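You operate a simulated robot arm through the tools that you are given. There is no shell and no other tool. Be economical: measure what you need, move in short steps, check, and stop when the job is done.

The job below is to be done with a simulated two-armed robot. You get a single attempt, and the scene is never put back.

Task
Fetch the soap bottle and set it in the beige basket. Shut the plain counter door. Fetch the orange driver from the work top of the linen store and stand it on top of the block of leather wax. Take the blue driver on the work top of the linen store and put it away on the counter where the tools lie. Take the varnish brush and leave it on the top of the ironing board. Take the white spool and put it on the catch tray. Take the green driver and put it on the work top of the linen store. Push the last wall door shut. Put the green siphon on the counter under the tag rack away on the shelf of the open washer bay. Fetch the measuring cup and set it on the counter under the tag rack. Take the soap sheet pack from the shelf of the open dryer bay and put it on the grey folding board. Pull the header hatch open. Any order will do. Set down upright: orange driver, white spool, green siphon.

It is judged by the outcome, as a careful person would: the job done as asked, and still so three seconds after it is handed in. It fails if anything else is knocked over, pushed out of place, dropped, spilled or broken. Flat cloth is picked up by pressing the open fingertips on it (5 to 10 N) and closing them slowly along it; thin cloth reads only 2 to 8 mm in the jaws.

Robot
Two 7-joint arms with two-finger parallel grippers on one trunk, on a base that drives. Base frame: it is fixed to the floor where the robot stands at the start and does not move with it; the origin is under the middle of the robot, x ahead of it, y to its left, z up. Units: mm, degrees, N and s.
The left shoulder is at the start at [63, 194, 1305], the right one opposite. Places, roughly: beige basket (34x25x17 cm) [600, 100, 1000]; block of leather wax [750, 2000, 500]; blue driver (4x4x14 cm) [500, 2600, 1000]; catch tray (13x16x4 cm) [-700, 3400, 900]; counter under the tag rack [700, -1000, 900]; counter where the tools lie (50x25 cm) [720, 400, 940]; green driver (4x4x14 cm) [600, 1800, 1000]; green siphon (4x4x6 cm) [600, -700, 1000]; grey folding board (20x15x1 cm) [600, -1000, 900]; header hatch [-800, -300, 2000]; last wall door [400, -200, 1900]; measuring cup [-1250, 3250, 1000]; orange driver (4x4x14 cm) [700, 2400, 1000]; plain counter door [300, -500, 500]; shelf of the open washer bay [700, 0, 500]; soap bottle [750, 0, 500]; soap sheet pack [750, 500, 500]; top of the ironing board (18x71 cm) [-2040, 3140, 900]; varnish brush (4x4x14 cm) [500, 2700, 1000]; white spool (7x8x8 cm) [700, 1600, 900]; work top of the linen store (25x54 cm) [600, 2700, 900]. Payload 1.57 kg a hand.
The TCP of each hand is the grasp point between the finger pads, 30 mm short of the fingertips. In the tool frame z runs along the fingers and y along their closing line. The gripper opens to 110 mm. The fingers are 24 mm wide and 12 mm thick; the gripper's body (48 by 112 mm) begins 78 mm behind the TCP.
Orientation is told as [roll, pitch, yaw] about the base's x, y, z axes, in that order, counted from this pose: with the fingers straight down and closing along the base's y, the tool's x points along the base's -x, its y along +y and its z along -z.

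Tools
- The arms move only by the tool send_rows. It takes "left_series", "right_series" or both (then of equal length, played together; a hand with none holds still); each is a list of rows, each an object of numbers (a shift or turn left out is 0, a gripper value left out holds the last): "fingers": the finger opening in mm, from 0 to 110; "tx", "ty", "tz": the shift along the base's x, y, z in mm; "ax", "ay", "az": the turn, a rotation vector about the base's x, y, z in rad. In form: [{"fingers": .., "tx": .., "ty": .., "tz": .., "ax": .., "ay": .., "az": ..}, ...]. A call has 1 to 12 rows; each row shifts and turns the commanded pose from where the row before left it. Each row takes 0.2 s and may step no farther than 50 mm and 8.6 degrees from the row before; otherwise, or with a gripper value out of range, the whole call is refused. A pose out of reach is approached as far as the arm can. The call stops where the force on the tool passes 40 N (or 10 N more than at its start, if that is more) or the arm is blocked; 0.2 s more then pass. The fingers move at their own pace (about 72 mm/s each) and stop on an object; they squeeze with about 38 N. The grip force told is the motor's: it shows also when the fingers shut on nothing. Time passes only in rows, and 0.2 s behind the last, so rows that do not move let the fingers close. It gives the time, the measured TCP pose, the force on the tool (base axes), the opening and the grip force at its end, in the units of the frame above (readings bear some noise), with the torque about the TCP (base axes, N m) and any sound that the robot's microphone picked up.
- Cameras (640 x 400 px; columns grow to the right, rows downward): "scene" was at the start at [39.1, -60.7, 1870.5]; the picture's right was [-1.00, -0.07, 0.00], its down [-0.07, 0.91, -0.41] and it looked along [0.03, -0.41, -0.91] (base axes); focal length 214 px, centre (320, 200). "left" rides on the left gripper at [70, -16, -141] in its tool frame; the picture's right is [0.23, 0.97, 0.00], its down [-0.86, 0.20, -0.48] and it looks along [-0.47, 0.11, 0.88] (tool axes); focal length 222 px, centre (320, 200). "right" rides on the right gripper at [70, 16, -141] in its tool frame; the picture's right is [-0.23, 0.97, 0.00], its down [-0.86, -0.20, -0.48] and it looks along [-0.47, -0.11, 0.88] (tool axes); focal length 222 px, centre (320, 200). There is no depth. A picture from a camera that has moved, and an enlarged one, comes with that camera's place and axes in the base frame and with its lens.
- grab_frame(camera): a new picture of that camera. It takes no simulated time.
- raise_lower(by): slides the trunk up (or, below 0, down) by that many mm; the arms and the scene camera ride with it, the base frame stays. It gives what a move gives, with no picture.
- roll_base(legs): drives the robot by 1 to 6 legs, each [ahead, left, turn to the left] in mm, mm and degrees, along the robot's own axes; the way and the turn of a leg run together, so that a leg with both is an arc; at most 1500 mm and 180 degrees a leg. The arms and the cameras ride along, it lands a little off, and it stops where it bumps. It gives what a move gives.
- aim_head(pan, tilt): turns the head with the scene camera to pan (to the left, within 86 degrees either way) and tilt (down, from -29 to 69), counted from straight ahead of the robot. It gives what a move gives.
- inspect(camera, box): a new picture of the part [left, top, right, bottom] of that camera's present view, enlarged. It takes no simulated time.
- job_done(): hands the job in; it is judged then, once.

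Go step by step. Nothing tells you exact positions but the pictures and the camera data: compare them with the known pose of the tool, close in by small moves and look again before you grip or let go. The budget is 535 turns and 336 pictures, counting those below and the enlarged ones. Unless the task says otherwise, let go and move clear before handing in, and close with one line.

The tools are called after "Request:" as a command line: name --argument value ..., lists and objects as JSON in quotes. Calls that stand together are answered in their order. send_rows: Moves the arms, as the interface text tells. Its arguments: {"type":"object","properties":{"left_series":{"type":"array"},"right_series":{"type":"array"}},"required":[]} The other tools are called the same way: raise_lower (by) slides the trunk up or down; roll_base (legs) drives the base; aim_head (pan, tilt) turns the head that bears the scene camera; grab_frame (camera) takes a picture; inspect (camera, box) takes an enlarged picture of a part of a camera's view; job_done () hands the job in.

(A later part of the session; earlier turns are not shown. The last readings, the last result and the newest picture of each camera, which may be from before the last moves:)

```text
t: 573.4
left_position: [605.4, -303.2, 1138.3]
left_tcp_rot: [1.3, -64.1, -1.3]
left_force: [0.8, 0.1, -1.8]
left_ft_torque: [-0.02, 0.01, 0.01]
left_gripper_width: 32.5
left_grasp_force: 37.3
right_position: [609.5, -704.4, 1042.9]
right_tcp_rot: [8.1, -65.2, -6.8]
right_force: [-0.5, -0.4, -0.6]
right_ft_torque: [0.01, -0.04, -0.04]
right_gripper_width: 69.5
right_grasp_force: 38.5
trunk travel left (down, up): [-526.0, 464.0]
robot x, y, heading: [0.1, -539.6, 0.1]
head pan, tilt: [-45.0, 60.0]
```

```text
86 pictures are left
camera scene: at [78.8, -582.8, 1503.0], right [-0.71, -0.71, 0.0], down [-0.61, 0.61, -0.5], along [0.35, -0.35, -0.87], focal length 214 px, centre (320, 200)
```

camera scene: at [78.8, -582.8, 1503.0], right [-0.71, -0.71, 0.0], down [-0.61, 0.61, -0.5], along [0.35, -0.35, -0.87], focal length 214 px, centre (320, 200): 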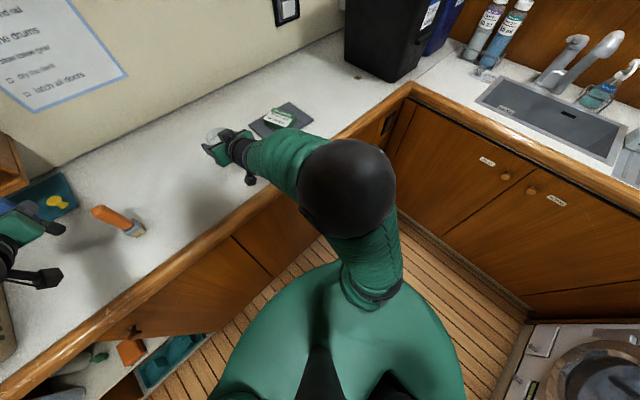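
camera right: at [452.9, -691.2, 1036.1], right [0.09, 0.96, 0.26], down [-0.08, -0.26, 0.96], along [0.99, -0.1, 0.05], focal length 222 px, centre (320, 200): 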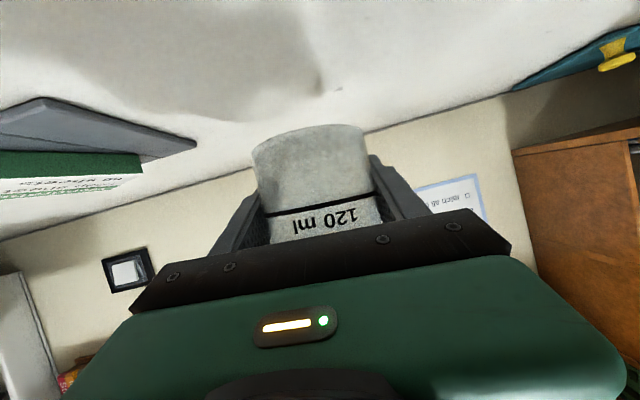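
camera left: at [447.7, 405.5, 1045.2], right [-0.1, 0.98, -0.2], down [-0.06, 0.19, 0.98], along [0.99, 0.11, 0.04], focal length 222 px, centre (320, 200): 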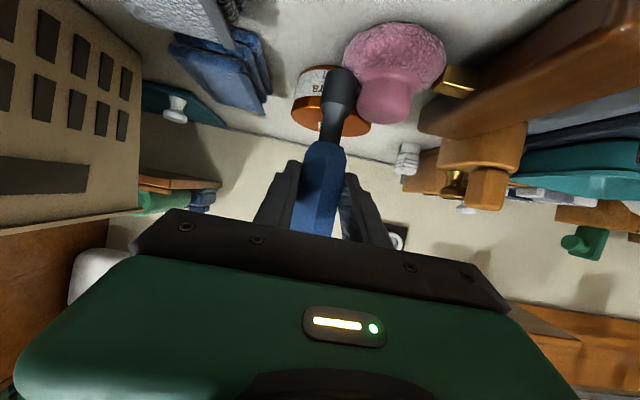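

The elbow is folded up close to the body; hand and cup are clear. I use the trunk for the descent.

Request:
raise_lower --by -55

Request:
raise_lower --by -8

Request:
grab_frame --camera "right"

```text
t: 574.3
left_position: [603.7, -304.2, 1083.4]
left_tcp_rot: [1.2, -64.2, -1.3]
left_force: [-0.5, 0.2, -0.9]
left_ft_torque: [-0.02, -0.02, -0.04]
left_gripper_width: 32.4
left_grasp_force: 38.1
right_position: [609.8, -707.5, 993.3]
right_tcp_rot: [10.1, -65.8, -8.7]
right_force: [-1.0, 0.9, -0.6]
right_ft_torque: [0.01, 0.0, 0.0]
right_gripper_width: 69.3
right_grasp_force: 38.1
trunk travel left (down, up): [-471.0, 519.0]
robot x, y, heading: [-1.0, -539.1, -0.2]
head pan, tilt: [-45.0, 60.0]
```

```text
t: 574.9
left_position: [604.8, -303.6, 1075.7]
left_tcp_rot: [1.2, -64.2, -1.4]
left_force: [-0.1, -0.1, -1.1]
left_ft_torque: [0.02, 0.01, -0.01]
left_gripper_width: 32.5
left_grasp_force: 38.2
right_position: [609.7, -707.1, 987.0]
right_tcp_rot: [10.4, -65.8, -9.1]
right_force: [-0.2, 1.1, -0.4]
right_ft_torque: [-0.01, 0.03, 0.03]
right_gripper_width: 69.4
right_grasp_force: 38.0
trunk travel left (down, up): [-463.0, 527.0]
robot x, y, heading: [-3.5, -540.3, -0.1]
head pan, tilt: [-45.0, 60.0]
```

```text
85 pictures are left
camera right: at [452.4, -691.4, 979.6], right [0.08, 0.96, 0.28], down [-0.09, -0.27, 0.96], along [0.99, -0.1, 0.06], focal length 222 px, centre (320, 200)
```

right: 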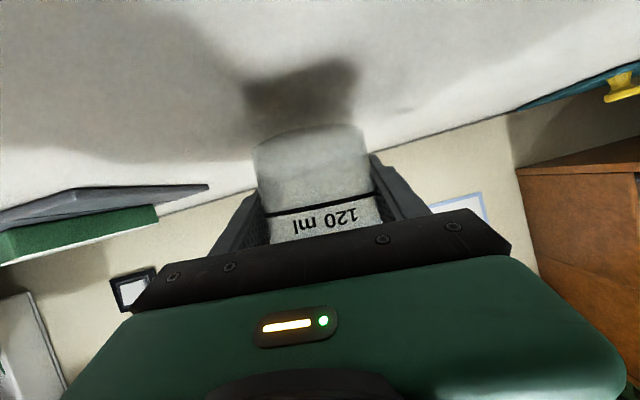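

I move the hand back outward to free the elbow and level the cup.

Request:
send_rows --right_series '[{"ty": -15, "tz": 5}, {"ty": -15, "tz": 5}, {"ty": -15, "ax": -0.05}, {"ax": -0.06, "az": 0.05}, {"az": 0.06}, {}]'

Request:
grab_frame --camera "right"

```text
t: 576.5
left_position: [605.5, -303.5, 1074.5]
left_tcp_rot: [1.3, -64.4, -1.3]
left_force: [-0.2, -0.2, -0.7]
left_ft_torque: [0.0, 0.01, 0.01]
left_gripper_width: 32.5
left_grasp_force: 37.6
right_position: [606.5, -753.3, 1024.7]
right_tcp_rot: [5.4, -69.7, 1.7]
right_force: [-0.7, -0.3, 0.1]
right_ft_torque: [0.0, 0.01, 0.02]
right_gripper_width: 69.6
right_grasp_force: 38.0
trunk travel left (down, up): [-463.0, 527.0]
robot x, y, heading: [-2.0, -540.0, -0.1]
head pan, tilt: [-45.0, 60.0]
stopped in row 6 (right hand): the arm was blocked; the commanded pose is now the measured one
```

```text
84 pictures are left
camera right: at [448.9, -756.1, 1006.3], right [-0.04, 0.97, 0.25], down [-0.12, -0.25, 0.96], along [0.99, 0.0, 0.13], focal length 222 px, centre (320, 200)
```

right: 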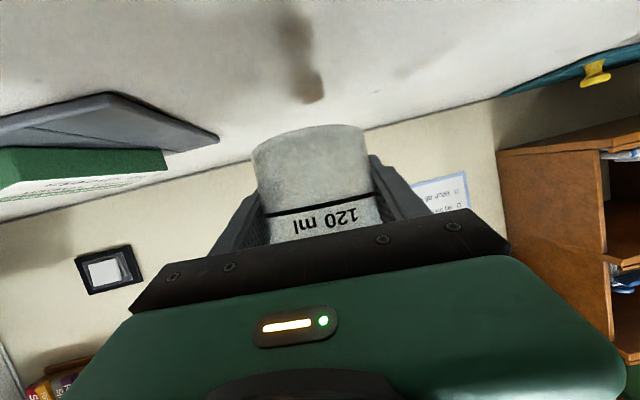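

I straighten the arm: base back, arm forward, so the elbow comes away from the body.

Request:
roll_base --legs '[[-110, 0, 0]]'

Request:
send_rows --right_series '[{"tx": 20}, {"tx": 25}, {"tx": 25}, {"tx": 25, "ay": 0.05}, {"tx": 15, "ay": 0.05}, {}]'

Request:
grab_frame --camera "scene"

```text
t: 577.7
left_position: [496.9, -305.1, 1076.1]
left_tcp_rot: [1.2, -64.4, -1.3]
left_force: [0.7, 0.7, 0.1]
left_ft_torque: [0.0, 0.02, -0.02]
left_gripper_width: 32.5
left_grasp_force: 38.3
right_position: [497.7, -757.4, 1022.6]
right_tcp_rot: [4.9, -69.4, 1.9]
right_force: [-0.3, -0.2, 0.4]
right_ft_torque: [-0.02, -0.01, -0.01]
right_gripper_width: 69.3
right_grasp_force: 38.2
trunk travel left (down, up): [-463.0, 527.0]
robot x, y, heading: [-109.6, -535.0, -0.3]
head pan, tilt: [-45.0, 60.0]
```

```text
t: 579.3
left_position: [496.0, -304.9, 1073.0]
left_tcp_rot: [1.3, -64.4, -1.5]
left_force: [0.4, 0.8, -0.9]
left_ft_torque: [0.0, 0.03, -0.01]
left_gripper_width: 32.4
left_grasp_force: 38.1
right_position: [534.9, -743.5, 1088.2]
right_tcp_rot: [17.1, -67.5, -9.2]
right_force: [0.1, -0.5, -0.1]
right_ft_torque: [0.0, 0.0, 0.0]
right_gripper_width: 69.4
right_grasp_force: 38.0
right hand out of reach, approached as far as the arm can: row 2, 3, 4, 5
trunk travel left (down, up): [-463.0, 527.0]
robot x, y, heading: [-109.6, -537.4, -0.5]
head pan, tilt: [-45.0, 60.0]
stopped in row 6 (right hand): the arm was blocked; the commanded pose is now the measured one
```

```text
83 pictures are left
camera scene: at [-29.9, -583.2, 1436.3], right [-0.71, -0.7, 0.0], down [-0.61, 0.61, -0.5], along [0.35, -0.35, -0.87], focal length 214 px, centre (320, 200)
```

scene: 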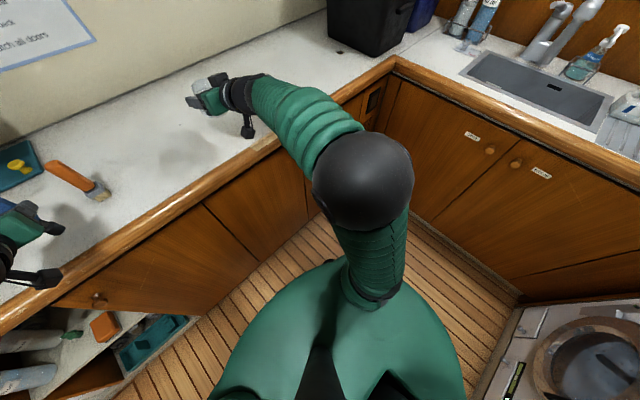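

The wrist is limited here; I return to the earlier comfortable pose (closer in, high relative to the shoulder), level the cup, and will lower with the trunk only.

Request:
send_rows --right_series '[{"tx": -20, "ax": -0.05, "ay": 0.02, "az": -0.05}, {"tx": -20, "ax": -0.04, "ay": 0.02, "az": -0.06}, {"tx": -20, "ax": -0.04, "ay": 0.02, "az": -0.055, "tz": 5}, {"tx": -20, "tz": 5}, {"tx": -20}, {}]'

```text
t: 580.7
left_position: [495.7, -304.8, 1077.4]
left_tcp_rot: [1.4, -64.4, -1.5]
left_force: [1.1, 0.4, -0.9]
left_ft_torque: [0.03, 0.01, 0.02]
left_gripper_width: 32.5
left_grasp_force: 38.2
right_position: [501.1, -744.0, 1092.7]
right_tcp_rot: [6.1, -67.1, -4.5]
right_force: [0.1, 0.7, 0.0]
right_ft_torque: [-0.01, 0.03, 0.0]
right_gripper_width: 69.6
right_grasp_force: 37.8
right hand out of reach, approached as far as the arm can: row 2, 3, 4, 5
trunk travel left (down, up): [-463.0, 527.0]
robot x, y, heading: [-113.4, -543.0, -0.3]
head pan, tilt: [-45.0, 60.0]
```

Request:
send_rows --right_series '[{"tx": -15, "ty": -10, "ax": -0.04, "ay": 0.03, "az": -0.02}, {"tx": -15, "ty": -10, "ax": -0.04, "ay": 0.03}, {"tx": -15, "ty": -5, "ax": -0.03}, {}]'

Request:
grab_frame --camera "right"

```text
t: 581.7
left_position: [496.0, -303.1, 1077.2]
left_tcp_rot: [1.4, -64.4, -1.4]
left_force: [0.2, 0.2, -1.4]
left_ft_torque: [0.02, -0.01, -0.02]
left_gripper_width: 32.2
left_grasp_force: 37.9
right_position: [461.2, -766.2, 1091.3]
right_tcp_rot: [-5.9, -64.6, 5.1]
right_force: [0.4, -0.7, -1.3]
right_ft_torque: [0.0, -0.02, -0.02]
right_gripper_width: 69.3
right_grasp_force: 38.0
right hand out of reach, approached as far as the arm can: row 1
trunk travel left (down, up): [-463.0, 527.0]
robot x, y, heading: [-111.5, -538.7, -0.1]
head pan, tilt: [-45.0, 60.0]
```

```text
82 pictures are left
camera right: at [303.6, -749.4, 1085.8], right [0.1, 0.98, 0.16], down [-0.07, -0.16, 0.99], along [0.99, -0.11, 0.05], focal length 222 px, centre (320, 200)
```

right: 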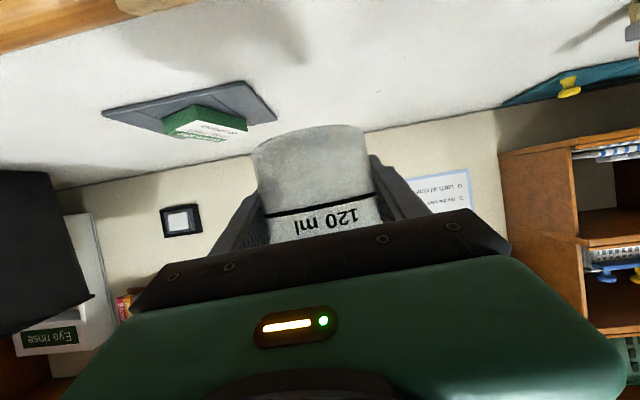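

The cup is nearly level again. I raise the left hand so the driver clears the counter, then lower the trunk.

Request:
send_rows --left_series '[{"tz": 25}, {"tz": 25}, {"tz": 25}, {"tz": 25}, {"tz": 25}, {"tz": 20}]' --right_series '[{"ax": 0.025}, {"ax": 0.025}, {}, {}, {}, {}]'

Request:
roll_base --legs '[[130, 0, 0]]'

Request:
raise_lower --by -90

Request:
grab_frame --camera "right"

```text
t: 583.1
left_position: [497.2, -306.1, 1221.2]
left_tcp_rot: [1.3, -64.4, -1.4]
left_force: [-0.3, -0.1, -0.6]
left_ft_torque: [0.02, 0.04, 0.01]
left_gripper_width: 32.7
left_grasp_force: 37.7
right_position: [460.2, -767.8, 1090.4]
right_tcp_rot: [1.0, -64.6, -1.1]
right_force: [-0.5, -0.1, 0.0]
right_ft_torque: [0.0, 0.0, -0.04]
right_gripper_width: 69.5
right_grasp_force: 38.3
trunk travel left (down, up): [-463.0, 527.0]
robot x, y, heading: [-111.6, -538.7, -0.3]
head pan, tilt: [-45.0, 60.0]
```

```text
t: 584.4
left_position: [625.7, -308.4, 1220.7]
left_tcp_rot: [1.2, -64.3, -1.5]
left_force: [0.3, -0.3, -1.7]
left_ft_torque: [-0.03, -0.02, -0.03]
left_gripper_width: 32.5
left_grasp_force: 37.9
right_position: [588.4, -769.3, 1090.8]
right_tcp_rot: [0.8, -64.7, -1.2]
right_force: [-0.4, -0.7, -0.6]
right_ft_torque: [-0.02, 0.04, 0.0]
right_gripper_width: 69.4
right_grasp_force: 37.8
trunk travel left (down, up): [-463.0, 527.0]
robot x, y, heading: [18.6, -537.9, -0.5]
head pan, tilt: [-45.0, 60.0]
```

```text
t: 585.6
left_position: [625.8, -307.4, 1131.7]
left_tcp_rot: [1.4, -64.3, -1.5]
left_force: [-0.1, 0.0, -0.3]
left_ft_torque: [-0.01, -0.02, -0.05]
left_gripper_width: 32.7
left_grasp_force: 37.3
right_position: [587.5, -768.4, 1000.2]
right_tcp_rot: [0.8, -64.7, -1.2]
right_force: [-0.3, 0.7, -0.6]
right_ft_torque: [0.04, -0.01, 0.0]
right_gripper_width: 69.2
right_grasp_force: 37.8
trunk travel left (down, up): [-373.0, 617.0]
robot x, y, heading: [16.4, -540.4, -0.1]
head pan, tilt: [-45.0, 60.0]
```

```text
81 pictures are left
camera right: at [431.0, -751.7, 996.7], right [0.1, 0.97, 0.21], down [-0.07, -0.2, 0.98], along [0.99, -0.12, 0.05], focal length 222 px, centre (320, 200)
```

right: 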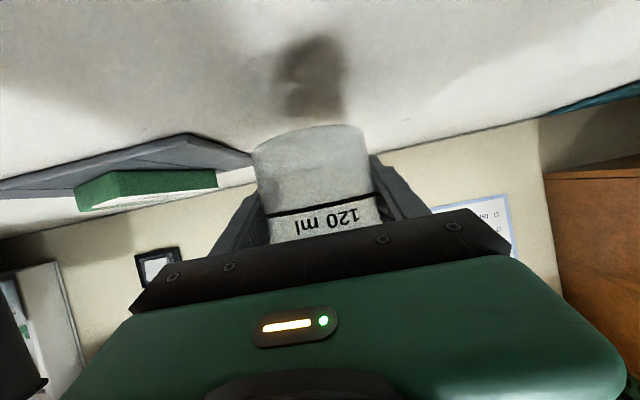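

Request:
roll_base --legs '[[0, 30, 0]]'

Request:
raise_lower --by -18

Request:
raise_lower --by -6

Request:
raise_lower --by -5

```text
t: 586.4
left_position: [626.2, -298.6, 1135.2]
left_tcp_rot: [3.5, -64.3, -3.7]
left_force: [0.1, -1.9, -0.3]
left_ft_torque: [0.07, -0.01, 0.11]
left_gripper_width: 32.5
left_grasp_force: 37.8
right_position: [588.7, -757.7, 996.6]
right_tcp_rot: [2.9, -64.6, -3.2]
right_force: [0.4, -1.1, -1.6]
right_ft_torque: [0.07, 0.01, 0.11]
right_gripper_width: 69.1
right_grasp_force: 38.3
trunk travel left (down, up): [-373.0, 617.0]
robot x, y, heading: [18.3, -512.0, -0.3]
head pan, tilt: [-45.0, 60.0]
```

```text
t: 587.1
left_position: [625.6, -292.7, 1115.6]
left_tcp_rot: [2.6, -64.3, -2.9]
left_force: [-1.1, -1.2, -0.6]
left_ft_torque: [-0.01, 0.02, 0.07]
left_gripper_width: 32.5
left_grasp_force: 37.9
right_position: [586.3, -752.6, 981.1]
right_tcp_rot: [2.1, -64.7, -2.5]
right_force: [-0.9, -0.5, -0.6]
right_ft_torque: [0.02, -0.03, 0.07]
right_gripper_width: 69.1
right_grasp_force: 38.5
trunk travel left (down, up): [-355.0, 635.0]
robot x, y, heading: [19.0, -511.1, -0.2]
head pan, tilt: [-45.0, 60.0]
```

```text
t: 587.6
left_position: [625.6, -279.6, 1108.1]
left_tcp_rot: [1.5, -64.4, -1.8]
left_force: [-0.7, -0.7, -0.6]
left_ft_torque: [0.01, -0.01, 0.0]
left_gripper_width: 32.6
left_grasp_force: 38.4
right_position: [587.6, -743.7, 976.1]
right_tcp_rot: [0.9, -64.7, -1.5]
right_force: [-0.3, 0.3, -0.9]
right_ft_torque: [-0.01, 0.0, -0.02]
right_gripper_width: 69.0
right_grasp_force: 37.7
trunk travel left (down, up): [-349.0, 641.0]
robot x, y, heading: [17.4, -510.0, -0.1]
head pan, tilt: [-45.0, 60.0]
```

```text
t: 588.2
left_position: [625.3, -283.9, 1104.1]
left_tcp_rot: [1.6, -64.5, -2.1]
left_force: [-0.8, -0.3, -0.5]
left_ft_torque: [0.01, 0.02, -0.01]
left_gripper_width: 32.3
left_grasp_force: 37.8
right_position: [587.4, -745.1, 973.5]
right_tcp_rot: [0.9, -64.9, -1.8]
right_force: [0.4, -4.7, 14.6]
right_ft_torque: [-0.25, 0.68, 0.22]
right_gripper_width: 69.1
right_grasp_force: 37.5
trunk travel left (down, up): [-344.0, 646.0]
robot x, y, heading: [17.6, -511.6, -0.2]
head pan, tilt: [-45.0, 60.0]
```

Request:
raise_lower --by -3

Request:
send_rows --right_series '[{"fingers": 80}, {"fingers": 92}, {"fingers": 104}, {}]'

Request:
grab_frame --camera "right"

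```text
t: 588.7
left_position: [622.9, -283.9, 1101.9]
left_tcp_rot: [1.7, -64.5, -2.0]
left_force: [-0.7, -0.5, -1.2]
left_ft_torque: [-0.02, 0.03, 0.01]
left_gripper_width: 32.3
left_grasp_force: 37.8
right_position: [586.2, -745.6, 971.3]
right_tcp_rot: [1.1, -65.0, -1.6]
right_force: [4.5, -4.5, 28.0]
right_ft_torque: [-0.46, 1.02, 0.26]
right_gripper_width: 69.2
right_grasp_force: 38.0
trunk travel left (down, up): [-341.0, 649.0]
robot x, y, heading: [21.0, -511.2, -0.3]
head pan, tilt: [-45.0, 60.0]
```

```text
t: 589.7
left_position: [625.5, -285.5, 1099.8]
left_tcp_rot: [1.7, -64.4, -2.1]
left_force: [-0.6, 0.8, -0.9]
left_ft_torque: [-0.04, 0.0, 0.0]
left_gripper_width: 32.4
left_grasp_force: 38.3
right_position: [587.4, -745.3, 968.3]
right_tcp_rot: [1.1, -64.7, -1.8]
right_force: [-0.4, 0.2, -0.7]
right_ft_torque: [-0.03, 0.01, -0.01]
right_gripper_width: 103.9
right_grasp_force: 0.0
trunk travel left (down, up): [-341.0, 649.0]
robot x, y, heading: [14.4, -512.5, -0.2]
head pan, tilt: [-45.0, 60.0]
```

```text
80 pictures are left
camera right: at [430.7, -727.7, 964.1], right [0.11, 0.97, 0.21], down [-0.07, -0.21, 0.98], along [0.99, -0.12, 0.04], focal length 222 px, centre (320, 200)
```

right: 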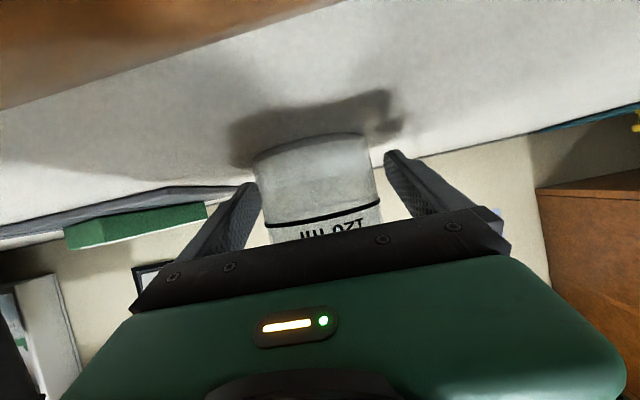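

The cup stands on the counter. I drive straight back to clear it.

Request:
roll_base --legs '[[-230, 0, 0]]'

Request:
grab_frame --camera "right"

```text
t: 591.4
left_position: [393.7, -282.7, 1101.6]
left_tcp_rot: [1.7, -64.5, -2.0]
left_force: [0.1, 0.1, 0.0]
left_ft_torque: [-0.03, 0.02, 0.01]
left_gripper_width: 32.2
left_grasp_force: 38.0
right_position: [357.1, -743.9, 968.2]
right_tcp_rot: [1.2, -64.8, -1.6]
right_force: [0.0, 0.8, -0.7]
right_ft_torque: [0.01, 0.03, 0.0]
right_gripper_width: 104.3
right_grasp_force: 0.1
trunk travel left (down, up): [-341.0, 649.0]
robot x, y, heading: [-210.5, -514.4, -0.1]
head pan, tilt: [-45.0, 60.0]
```

```text
79 pictures are left
camera right: at [199.0, -725.7, 964.7], right [0.11, 0.97, 0.21], down [-0.07, -0.21, 0.98], along [0.99, -0.12, 0.05], focal length 222 px, centre (320, 200)
```

right: 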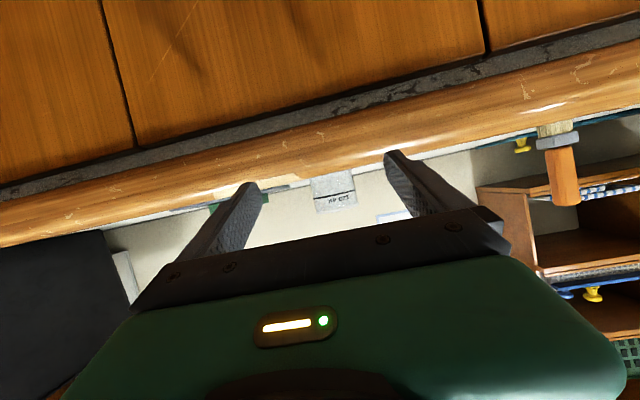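

Now back to restore the pink stamp at about (600, 461), using the right hand. I raise the left hand for clearance and travel.

Request:
send_rows --left_series '[{"tz": 25}, {"tz": 25}, {"tz": 20}]'

Request:
roll_base --legs '[[0, 1205, 0]]'

Request:
aim_head --pan -10 --tilt 40

Request:
inspect --camera "scene" --box '[240, 120, 440, 245]'

Request:
grab_frame --camera "right"

```text
t: 592.2
left_position: [393.2, -283.8, 1170.6]
left_tcp_rot: [1.9, -64.3, -2.2]
left_force: [0.2, 1.3, -0.8]
left_ft_torque: [-0.02, 0.0, 0.02]
left_gripper_width: 32.5
left_grasp_force: 38.0
right_position: [357.8, -744.0, 968.2]
right_tcp_rot: [1.4, -64.8, -1.7]
right_force: [-0.3, 0.4, -0.5]
right_ft_torque: [0.02, 0.0, -0.01]
right_gripper_width: 104.0
right_grasp_force: 0.1
trunk travel left (down, up): [-341.0, 649.0]
robot x, y, heading: [-212.9, -509.1, -0.4]
head pan, tilt: [-45.0, 60.0]
```

```text
t: 598.2
left_position: [396.8, 898.0, 1169.6]
left_tcp_rot: [2.0, -64.4, -2.0]
left_force: [-0.3, 0.0, -0.8]
left_ft_torque: [0.0, 0.03, -0.03]
left_gripper_width: 32.4
left_grasp_force: 37.5
right_position: [361.1, 438.2, 968.5]
right_tcp_rot: [1.5, -64.7, -1.6]
right_force: [0.4, -0.4, 0.2]
right_ft_torque: [0.0, 0.0, -0.02]
right_gripper_width: 104.3
right_grasp_force: 0.1
trunk travel left (down, up): [-341.0, 649.0]
robot x, y, heading: [-207.5, 670.2, -0.1]
head pan, tilt: [-45.0, 60.0]
```

```text
t: 599.2
left_position: [395.1, 899.4, 1170.8]
left_tcp_rot: [1.8, -64.5, -2.0]
left_force: [-0.1, -0.4, -0.1]
left_ft_torque: [-0.02, 0.03, 0.03]
left_gripper_width: 32.5
left_grasp_force: 38.0
right_position: [360.6, 439.3, 968.7]
right_tcp_rot: [1.4, -64.7, -1.6]
right_force: [0.1, -0.5, -0.8]
right_ft_torque: [0.0, 0.02, 0.0]
right_gripper_width: 104.0
right_grasp_force: 0.0
trunk travel left (down, up): [-341.0, 649.0]
robot x, y, heading: [-210.5, 669.2, -0.0]
head pan, tilt: [-10.0, 40.0]
```

```text
3.20 times, centred on (340, 182) of scene
camera zoom: at [-92.9, 657.5, 1344.7], right [-0.17, -0.98, 0.0], down [-0.63, 0.11, -0.76], along [0.75, -0.13, -0.64], focal length 686 px, centre (256, 256)
```

zoom: 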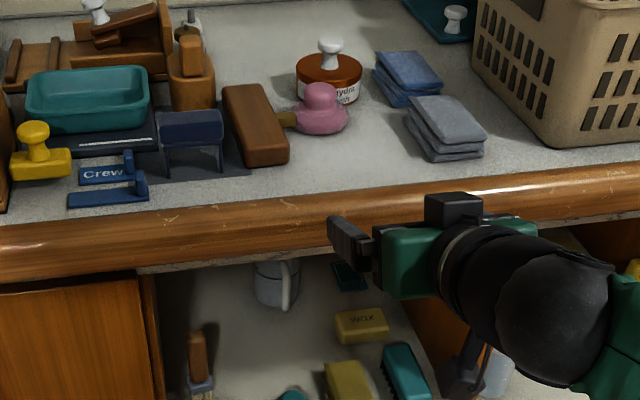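

```text
77 pictures are left
camera right: at [203.0, 456.9, 964.6], right [0.1, 0.97, 0.21], down [-0.07, -0.21, 0.98], along [0.99, -0.12, 0.05], focal length 222 px, centre (320, 200)
```

right: 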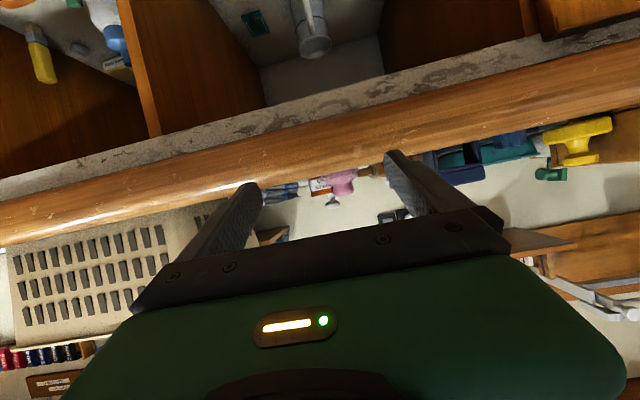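

The pink stamp rests by the brown block's brass knob; its own knob spans about z 960–992. I'll grip that knob from the front at z 986.

Request:
raise_lower --by 20

Request:
roll_base --legs '[[160, 17, 0]]'

Request:
send_rows --right_series '[{"fingers": 70}, {}]'

Request:
grab_frame --camera "right"

```text
t: 599.9
left_position: [396.4, 900.3, 1190.2]
left_tcp_rot: [1.8, -64.4, -2.0]
left_force: [0.0, 1.3, -1.0]
left_ft_torque: [-0.01, 0.01, 0.01]
left_gripper_width: 32.6
left_grasp_force: 38.4
right_position: [359.7, 439.9, 989.2]
right_tcp_rot: [1.3, -64.7, -1.6]
right_force: [0.2, 0.8, -0.7]
right_ft_torque: [0.01, -0.03, -0.03]
right_gripper_width: 103.8
right_grasp_force: 0.1
trunk travel left (down, up): [-361.0, 629.0]
robot x, y, heading: [-212.9, 672.1, -0.0]
head pan, tilt: [-10.0, 40.0]
```

```text
t: 601.3
left_position: [557.6, 918.3, 1190.6]
left_tcp_rot: [2.0, -64.4, -1.8]
left_force: [1.2, 0.1, -1.5]
left_ft_torque: [-0.01, 0.04, 0.02]
left_gripper_width: 32.6
left_grasp_force: 38.1
right_position: [522.8, 457.4, 988.5]
right_tcp_rot: [1.4, -64.8, -1.5]
right_force: [-0.9, 0.2, -0.7]
right_ft_torque: [0.01, 0.01, 0.01]
right_gripper_width: 103.9
right_grasp_force: 0.2
trunk travel left (down, up): [-361.0, 629.0]
robot x, y, heading: [-45.4, 686.8, -0.1]
head pan, tilt: [-10.0, 40.0]
```

```text
t: 601.9
left_position: [557.1, 919.6, 1190.5]
left_tcp_rot: [1.9, -64.4, -1.8]
left_force: [0.1, 0.3, -1.2]
left_ft_torque: [-0.01, 0.02, 0.0]
left_gripper_width: 32.4
left_grasp_force: 37.9
right_position: [522.0, 457.8, 989.4]
right_tcp_rot: [1.2, -64.8, -1.3]
right_force: [-0.3, 0.5, -0.9]
right_ft_torque: [-0.03, -0.01, -0.01]
right_gripper_width: 70.0
right_grasp_force: 0.0
trunk travel left (down, up): [-361.0, 629.0]
robot x, y, heading: [-46.3, 684.8, 0.2]
head pan, tilt: [-10.0, 40.0]
```

```text
76 pictures are left
camera right: at [365.0, 475.1, 984.5], right [0.1, 0.97, 0.21], down [-0.07, -0.21, 0.98], along [0.99, -0.11, 0.05], focal length 222 px, centre (320, 200)
```

right: 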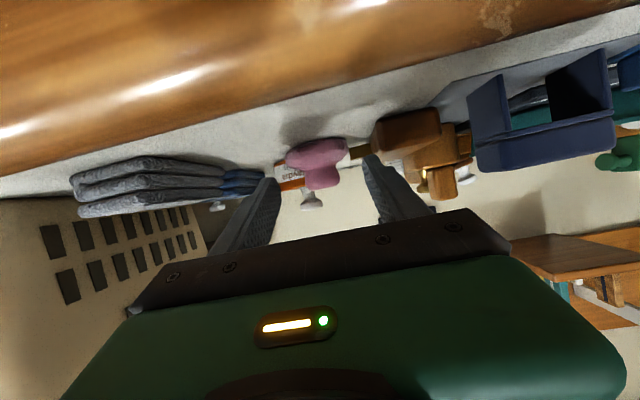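

Request:
send_rows --right_series '[{"tx": 18, "ty": -3, "tz": -3}, {"tx": 18, "ty": -3, "tz": -3}, {"tx": 18, "tz": -2}, {"tx": 18}, {}]'

Request:
grab_frame --camera "right"

```text
t: 603.1
left_position: [555.6, 917.6, 1191.5]
left_tcp_rot: [1.9, -64.5, -1.7]
left_force: [0.3, 0.3, -0.4]
left_ft_torque: [0.01, 0.02, -0.01]
left_gripper_width: 32.6
left_grasp_force: 37.9
right_position: [594.7, 451.6, 980.7]
right_tcp_rot: [1.2, -64.9, -1.4]
right_force: [-0.3, 0.6, -0.3]
right_ft_torque: [-0.01, 0.02, 0.01]
right_gripper_width: 69.9
right_grasp_force: 0.1
trunk travel left (down, up): [-361.0, 629.0]
robot x, y, heading: [-50.6, 689.0, 0.1]
head pan, tilt: [-10.0, 40.0]
```

```text
75 pictures are left
camera right: at [437.0, 469.2, 977.2], right [0.1, 0.97, 0.21], down [-0.07, -0.21, 0.98], along [0.99, -0.11, 0.05], focal length 222 px, centre (320, 200)
```

right: 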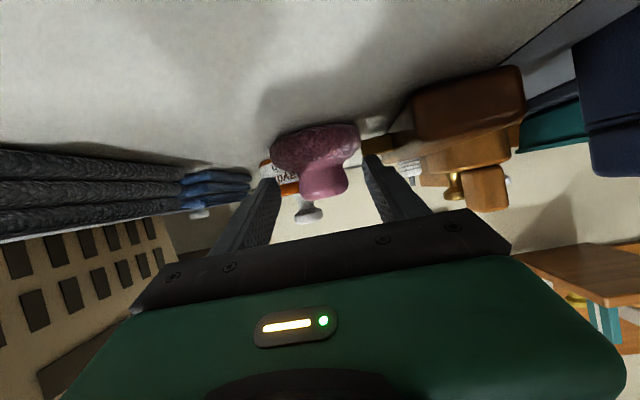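

Request:
send_rows --right_series '[{"tx": 12, "tz": -4}, {"fingers": 45}, {"fingers": 25}, {"fingers": 15}, {"fingers": 15}]'

Request:
grab_frame --camera "right"

```text
t: 604.3
left_position: [555.9, 919.0, 1191.6]
left_tcp_rot: [1.9, -64.5, -1.8]
left_force: [0.1, -1.8, -1.3]
left_ft_torque: [0.03, 0.0, -0.01]
left_gripper_width: 32.2
left_grasp_force: 38.4
right_position: [605.6, 451.8, 979.2]
right_tcp_rot: [1.2, -64.8, -1.3]
right_force: [3.8, -0.7, 5.9]
right_ft_torque: [-0.16, -0.17, 0.01]
right_gripper_width: 36.9
right_grasp_force: 38.0
trunk travel left (down, up): [-361.0, 629.0]
robot x, y, heading: [-47.0, 683.8, -0.2]
head pan, tilt: [-10.0, 40.0]
```

```text
74 pictures are left
camera right: at [448.5, 469.2, 973.4], right [0.1, 0.97, 0.21], down [-0.07, -0.21, 0.98], along [0.99, -0.11, 0.05], focal length 222 px, centre (320, 200)
```

right: 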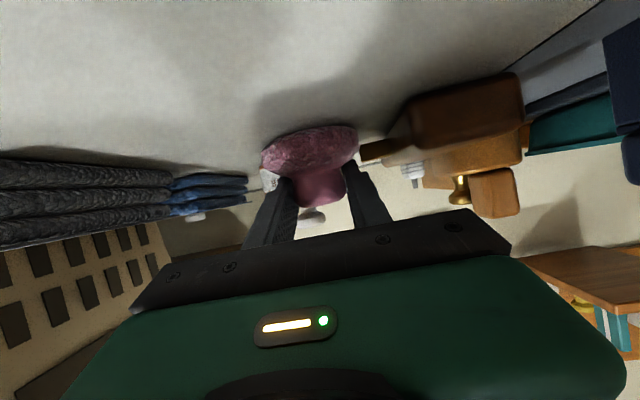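

The stamp's knob is gripped. I lift it slightly and carry it back to about (515, 421), its original place.

Request:
send_rows --right_series '[{"fingers": 0, "tz": 8}, {"tz": 8}, {"tx": -20, "ty": -8}, {"tx": -20, "ty": -8}, {"tx": -20, "ty": -8}, {"tx": -20, "ty": -7}, {"tx": -14}, {}]'

Request:
inspect --camera "scene" --box '[280, 120, 440, 220]'

```text
t: 606.1
left_position: [555.5, 918.9, 1191.0]
left_tcp_rot: [1.9, -64.3, -1.7]
left_force: [0.5, 1.4, -1.4]
left_ft_torque: [0.02, 0.0, -0.01]
left_gripper_width: 32.7
left_grasp_force: 38.1
right_position: [510.3, 421.7, 993.4]
right_tcp_rot: [1.2, -64.8, -1.4]
right_force: [-0.1, 0.5, -1.0]
right_ft_torque: [-0.04, -0.04, 0.01]
right_gripper_width: 36.7
right_grasp_force: 38.3
trunk travel left (down, up): [-361.0, 629.0]
robot x, y, heading: [-51.7, 686.6, -0.0]
head pan, tilt: [-10.0, 40.0]
```

```text
4.00 times, centred on (360, 170) of scene
camera zoom: at [69.0, 674.8, 1364.7], right [-0.17, -0.99, 0.0], down [-0.63, 0.11, -0.76], along [0.75, -0.13, -0.64], focal length 858 px, centre (160, 320)
```

zoom: 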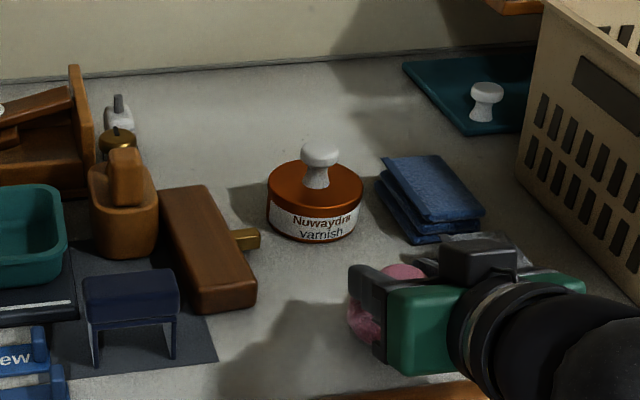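

Request:
send_rows --right_series '[{"tz": -8}, {"tz": -5}, {"tz": -3}, {}]'

Request:
send_rows --right_series '[{"fingers": 48}, {"fingers": 60}, {"tx": -15}, {"tx": -20}, {"tx": -20}]'

Request:
roll_base --legs '[[-220, 0, 0]]'

Request:
roll_base --legs '[[0, -318, 0]]'

Request:
aim_head --pan 5 --tilt 40

Request:
inspect --camera "scene" --box '[180, 110, 420, 260]'

```text
t: 607.1
left_position: [554.7, 920.1, 1191.8]
left_tcp_rot: [1.8, -64.5, -1.8]
left_force: [-1.0, 0.4, -1.4]
left_ft_torque: [0.04, 0.03, 0.02]
left_gripper_width: 32.7
left_grasp_force: 38.7
right_position: [511.2, 420.8, 977.3]
right_tcp_rot: [1.2, -64.9, -1.2]
right_force: [2.1, -2.5, 10.8]
right_ft_torque: [-0.05, -0.39, -0.06]
right_gripper_width: 36.7
right_grasp_force: 38.0
trunk travel left (down, up): [-361.0, 629.0]
robot x, y, heading: [-47.8, 685.3, -0.1]
head pan, tilt: [-10.0, 40.0]
```

```text
t: 608.3
left_position: [556.1, 918.5, 1190.2]
left_tcp_rot: [1.9, -64.5, -1.9]
left_force: [-0.1, 0.5, -0.5]
left_ft_torque: [0.01, 0.0, 0.01]
left_gripper_width: 32.6
left_grasp_force: 38.4
right_position: [456.0, 420.3, 976.5]
right_tcp_rot: [1.3, -64.8, -1.4]
right_force: [-0.1, -0.5, 0.1]
right_ft_torque: [0.01, 0.0, 0.0]
right_gripper_width: 60.1
right_grasp_force: 0.1
trunk travel left (down, up): [-361.0, 629.0]
robot x, y, heading: [-45.1, 687.9, -0.0]
head pan, tilt: [-10.0, 40.0]
```

```text
t: 610.0
left_position: [333.9, 918.8, 1191.4]
left_tcp_rot: [1.9, -64.5, -1.9]
left_force: [-0.8, 0.0, -1.4]
left_ft_torque: [0.01, 0.0, -0.02]
left_gripper_width: 32.8
left_grasp_force: 38.1
right_position: [235.9, 421.4, 977.0]
right_tcp_rot: [1.2, -64.8, -1.5]
right_force: [1.2, 0.1, 0.1]
right_ft_torque: [-0.01, 0.0, 0.01]
right_gripper_width: 60.3
right_grasp_force: 0.1
trunk travel left (down, up): [-361.0, 629.0]
robot x, y, heading: [-266.6, 685.3, 0.4]
head pan, tilt: [-10.0, 40.0]
```

```text
t: 612.1
left_position: [334.0, 608.1, 1191.6]
left_tcp_rot: [1.5, -64.5, -1.5]
left_force: [-0.4, 0.3, -1.4]
left_ft_torque: [0.0, 0.04, 0.0]
left_gripper_width: 32.3
left_grasp_force: 37.8
right_position: [235.5, 109.9, 977.1]
right_tcp_rot: [1.1, -64.8, -1.2]
right_force: [-0.5, -0.1, 0.1]
right_ft_torque: [-0.03, 0.0, -0.02]
right_gripper_width: 60.0
right_grasp_force: 0.0
trunk travel left (down, up): [-361.0, 629.0]
robot x, y, heading: [-268.2, 375.5, 0.3]
head pan, tilt: [-10.0, 40.0]
```

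```text
t: 612.9
left_position: [335.6, 604.7, 1191.2]
left_tcp_rot: [1.9, -64.5, -1.8]
left_force: [0.0, -1.1, -2.1]
left_ft_torque: [0.0, 0.04, 0.01]
left_gripper_width: 32.8
left_grasp_force: 38.3
right_position: [235.4, 108.5, 977.3]
right_tcp_rot: [1.4, -64.8, -1.5]
right_force: [-0.1, 0.4, -0.6]
right_ft_torque: [0.04, -0.01, -0.01]
right_gripper_width: 59.8
right_grasp_force: 0.0
trunk travel left (down, up): [-361.0, 629.0]
robot x, y, heading: [-268.7, 374.7, 0.2]
head pan, tilt: [5.0, 40.0]
```

```text
2.67 times, centred on (300, 185) of scene
camera zoom: at [-151.0, 384.6, 1364.8], right [0.09, -1.0, 0.0], down [-0.64, -0.06, -0.77], along [0.76, 0.07, -0.64], focal length 572 px, centre (373, 240)
```

zoom: 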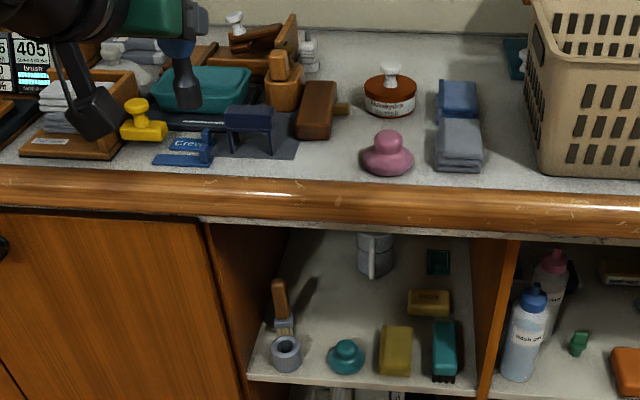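

To compare precisely with the earlier view, I reproduce the same camera position.

Request:
roll_base --legs '[[-71, -4, 0.3]]'

Request:
raise_lower --by 165

Request:
inspect --camera "scene" --box '[180, 110, 420, 260]'

```text
t: 613.9
left_position: [261.7, 606.8, 1192.0]
left_tcp_rot: [1.7, -64.5, -1.3]
left_force: [-1.1, -0.5, -1.3]
left_ft_torque: [0.0, 0.02, -0.02]
left_gripper_width: 32.5
left_grasp_force: 38.0
right_position: [165.0, 107.0, 979.0]
right_tcp_rot: [1.2, -64.9, -1.2]
right_force: [-0.5, -0.4, -0.1]
right_ft_torque: [0.01, 0.0, -0.03]
right_gripper_width: 60.2
right_grasp_force: 0.0
trunk travel left (down, up): [-361.0, 629.0]
robot x, y, heading: [-340.0, 372.8, 0.3]
head pan, tilt: [5.0, 40.0]
```

```text
t: 615.8
left_position: [263.8, 604.7, 1355.2]
left_tcp_rot: [2.0, -64.4, -1.6]
left_force: [0.4, 0.2, -1.2]
left_ft_torque: [0.04, 0.04, -0.03]
left_gripper_width: 32.6
left_grasp_force: 37.8
right_position: [168.7, 106.0, 1141.7]
right_tcp_rot: [1.4, -64.9, -1.2]
right_force: [0.3, 0.5, 0.0]
right_ft_torque: [0.0, -0.01, -0.03]
right_gripper_width: 60.2
right_grasp_force: 0.1
trunk travel left (down, up): [-526.0, 464.0]
robot x, y, heading: [-336.9, 369.2, 0.1]
head pan, tilt: [5.0, 40.0]
```

```text
2.67 times, centred on (300, 185) of scene
camera zoom: at [-220.8, 380.7, 1529.7], right [0.09, -1.0, 0.0], down [-0.64, -0.06, -0.77], along [0.76, 0.07, -0.64], focal length 572 px, centre (373, 240)
```

zoom: 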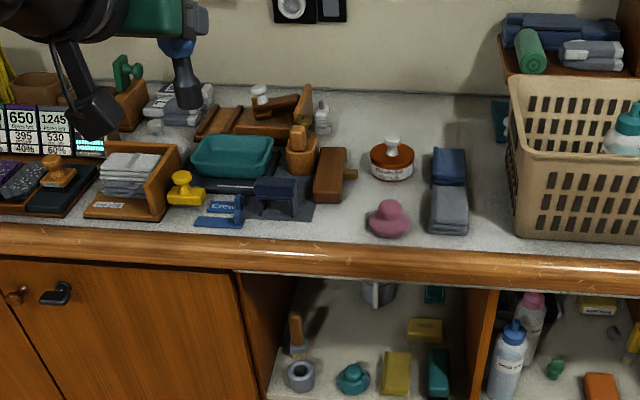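

The stamp is back within a few mm, but comparing views, the brown block was nudged about 33 mm back and 12 mm left. I'll restore that too with the right hand.

Request:
raise_lower --by -170

Request:
roll_base --legs '[[0, 432, 0], [150, 0, 0]]'

Request:
send_rows --right_series '[{"fingers": 76}, {}]'

Request:
grab_frame --camera "right"

Request:
aim_head --pan -10 --tilt 45

Request:
inspect --camera "scene" --box '[260, 80, 460, 205]'

```text
t: 617.7
left_position: [262.9, 605.7, 1186.8]
left_tcp_rot: [1.8, -64.6, -1.4]
left_force: [-0.6, 0.0, -1.1]
left_ft_torque: [-0.01, 0.01, -0.01]
left_gripper_width: 32.4
left_grasp_force: 38.4
right_position: [167.0, 105.1, 971.7]
right_tcp_rot: [1.4, -64.8, -1.2]
right_force: [-0.8, 0.0, 0.7]
right_ft_torque: [0.02, 0.01, 0.03]
right_gripper_width: 60.0
right_grasp_force: 0.1
trunk travel left (down, up): [-356.0, 634.0]
robot x, y, heading: [-337.6, 370.9, 0.6]
head pan, tilt: [5.0, 40.0]
```

```text
t: 621.3
left_position: [407.4, 1047.6, 1185.2]
left_tcp_rot: [1.5, -64.6, -0.6]
left_force: [0.6, 0.2, -1.0]
left_ft_torque: [0.0, -0.01, 0.0]
left_gripper_width: 32.9
left_grasp_force: 38.2
right_position: [316.9, 548.1, 971.4]
right_tcp_rot: [1.1, -64.8, -0.1]
right_force: [0.0, -0.4, 0.2]
right_ft_torque: [-0.02, 0.01, -0.04]
right_gripper_width: 60.2
right_grasp_force: 0.0
trunk travel left (down, up): [-356.0, 634.0]
robot x, y, heading: [-194.3, 805.4, 0.8]
head pan, tilt: [5.0, 40.0]
```

```text
t: 621.9
left_position: [407.2, 1046.4, 1186.4]
left_tcp_rot: [1.8, -64.6, -0.8]
left_force: [0.2, 0.3, -1.1]
left_ft_torque: [0.0, 0.0, 0.0]
left_gripper_width: 32.6
left_grasp_force: 37.3
right_position: [316.3, 546.4, 973.4]
right_tcp_rot: [1.4, -64.8, -0.4]
right_force: [0.1, -0.2, 0.1]
right_ft_torque: [-0.02, 0.0, 0.02]
right_gripper_width: 76.1
right_grasp_force: 0.0
trunk travel left (down, up): [-356.0, 634.0]
robot x, y, heading: [-193.1, 802.5, 1.0]
head pan, tilt: [5.0, 40.0]
```

```text
70 pictures are left
camera right: at [158.9, 561.0, 967.8], right [0.08, 0.97, 0.22], down [-0.07, -0.21, 0.98], along [0.99, -0.1, 0.05], focal length 222 px, centre (320, 200)
```

right: 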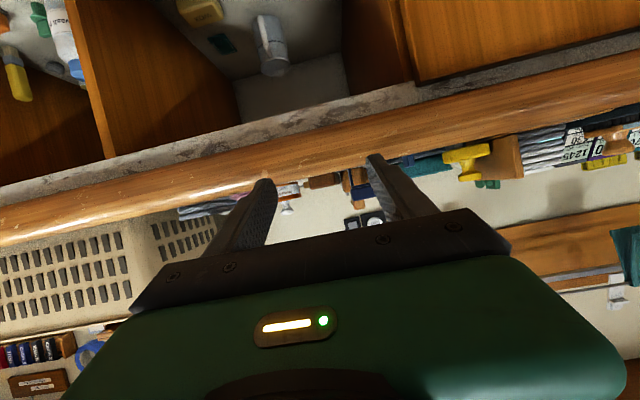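

```text
t: 622.7
left_position: [406.3, 1046.1, 1186.8]
left_tcp_rot: [1.9, -64.5, -0.8]
left_force: [-0.4, 0.0, -0.7]
left_ft_torque: [0.02, 0.02, -0.01]
left_gripper_width: 32.5
left_grasp_force: 38.3
right_position: [315.7, 547.7, 972.7]
right_tcp_rot: [1.4, -64.9, -0.5]
right_force: [-0.4, 0.0, 0.9]
right_ft_torque: [0.02, -0.03, 0.02]
right_gripper_width: 76.1
right_grasp_force: 0.1
trunk travel left (down, up): [-356.0, 634.0]
robot x, y, heading: [-193.3, 801.6, 1.3]
head pan, tilt: [-10.0, 45.0]
```

```text
3.20 times, centred on (360, 142) of scene
camera zoom: at [-79.5, 794.7, 1352.5], right [-0.15, -0.99, 0.0], down [-0.7, 0.11, -0.71], along [0.7, -0.11, -0.71], focal length 686 px, centre (192, 384)
```

zoom: 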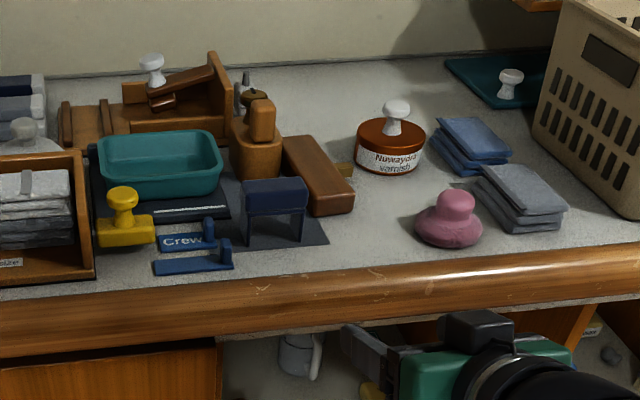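

Request:
roll_base --legs '[[185, -10, -1]]'

Request:
grab_frame --camera "right"

```text
t: 624.2
left_position: [593.3, 1028.9, 1186.9]
left_tcp_rot: [1.8, -64.5, -1.6]
left_force: [-0.5, -0.1, -1.7]
left_ft_torque: [-0.04, 0.04, -0.03]
left_gripper_width: 32.4
left_grasp_force: 37.9
right_position: [494.8, 530.8, 972.9]
right_tcp_rot: [1.4, -64.7, -1.4]
right_force: [0.3, 0.0, -0.5]
right_ft_torque: [0.0, -0.02, 0.02]
right_gripper_width: 76.0
right_grasp_force: 0.1
trunk travel left (down, up): [-356.0, 634.0]
robot x, y, heading: [-11.7, 795.1, 0.2]
head pan, tilt: [-10.0, 45.0]
```

```text
68 pictures are left
camera right: at [337.6, 547.7, 967.6], right [0.1, 0.97, 0.22], down [-0.07, -0.21, 0.98], along [0.99, -0.11, 0.05], focal length 222 px, centre (320, 200)
```

right: 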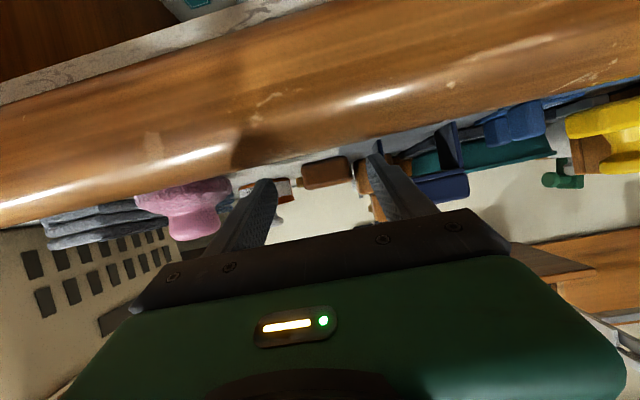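

Request:
send_rows --right_series '[{"tx": 18, "tz": -5, "ty": -2}, {"tx": 18, "tz": -4}, {"tx": 18}, {"tx": 18}, {}]'

Request:
grab_frame --camera "right"

```text
t: 625.4
left_position: [591.2, 1029.4, 1186.9]
left_tcp_rot: [1.9, -64.6, -1.8]
left_force: [0.0, -0.5, -1.8]
left_ft_torque: [0.0, 0.01, 0.02]
left_gripper_width: 32.6
left_grasp_force: 37.6
right_position: [563.1, 528.1, 963.7]
right_tcp_rot: [1.4, -65.0, -1.5]
right_force: [-1.3, 1.4, 1.2]
right_ft_torque: [-0.06, -0.03, -0.01]
right_gripper_width: 76.0
right_grasp_force: 0.1
trunk travel left (down, up): [-356.0, 634.0]
robot x, y, heading: [-14.1, 796.3, 0.0]
head pan, tilt: [-10.0, 45.0]
```

```text
67 pictures are left
camera right: at [406.6, 544.5, 959.4], right [0.1, 0.97, 0.22], down [-0.07, -0.21, 0.98], along [0.99, -0.11, 0.05], focal length 222 px, centre (320, 200)
```

right: 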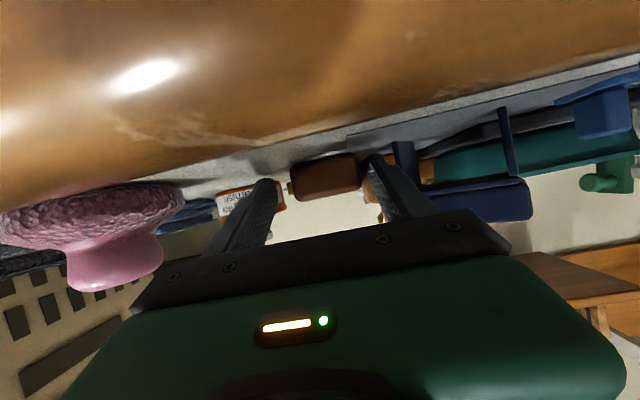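

Request:
send_rows --right_series '[{"fingers": 70, "tz": 3}, {"tx": 10, "ty": 1}, {"tx": 12}, {"tx": 12}, {}]'

Request:
grab_frame --camera "right"

```text
t: 626.6
left_position: [587.1, 1028.6, 1190.3]
left_tcp_rot: [1.8, -64.8, -1.6]
left_force: [0.1, -0.3, -0.6]
left_ft_torque: [-0.01, 0.04, 0.01]
left_gripper_width: 32.2
left_grasp_force: 38.0
right_position: [595.4, 529.3, 972.0]
right_tcp_rot: [1.4, -65.3, -1.5]
right_force: [-15.6, -3.2, 26.3]
right_ft_torque: [0.22, 4.55, 0.81]
right_gripper_width: 69.9
right_grasp_force: 0.0
trunk travel left (down, up): [-356.0, 634.0]
robot x, y, heading: [-11.9, 798.0, 0.1]
head pan, tilt: [-10.0, 45.0]
```

```text
66 pictures are left
camera right: at [438.2, 546.7, 966.0], right [0.1, 0.97, 0.22], down [-0.08, -0.21, 0.97], along [0.99, -0.11, 0.06], focal length 222 px, centre (320, 200)
```

right: 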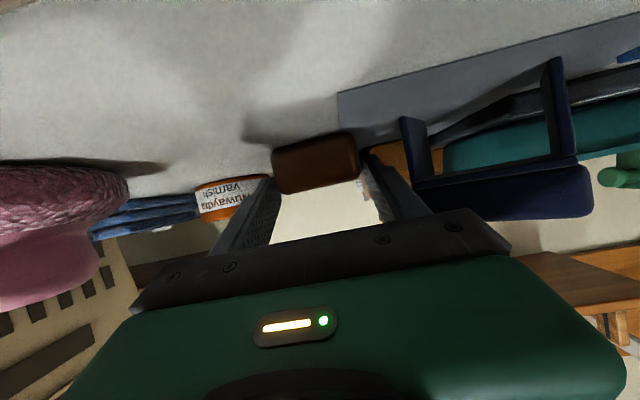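

The camera mount touches the counter trim. I raise and steepen the hand a little.

Request:
send_rows --right_series '[{"tz": 10}, {"ay": 0.07}, {"ay": 0.07, "tz": -3}, {}]'

Request:
grab_frame --camera "right"

```text
t: 627.6
left_position: [591.7, 1028.2, 1187.2]
left_tcp_rot: [1.9, -64.6, -1.9]
left_force: [-0.5, -0.4, -1.3]
left_ft_torque: [0.0, -0.01, 0.0]
left_gripper_width: 32.5
left_grasp_force: 38.1
right_position: [599.6, 528.8, 972.5]
right_tcp_rot: [1.2, -56.8, -1.0]
right_force: [0.9, 0.1, 0.0]
right_ft_torque: [-0.02, 0.0, -0.02]
right_gripper_width: 70.0
right_grasp_force: 0.1
trunk travel left (down, up): [-356.0, 634.0]
robot x, y, heading: [-9.6, 797.6, 0.2]
head pan, tilt: [-10.0, 45.0]
```

```text
65 pictures are left
camera right: at [443.4, 546.3, 991.0], right [0.13, 0.97, 0.2], down [0.07, -0.21, 0.98], along [0.99, -0.11, -0.09], focal length 222 px, centre (320, 200)
```

right: 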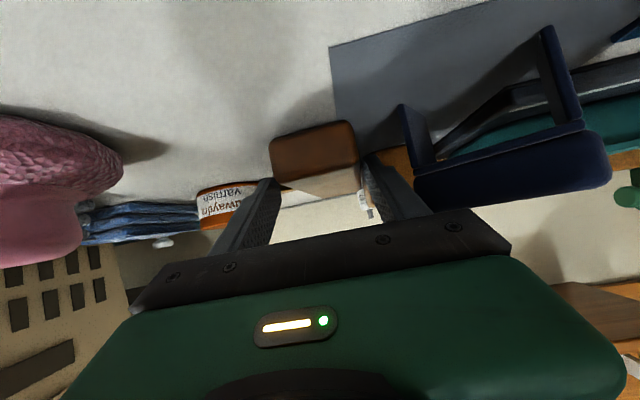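

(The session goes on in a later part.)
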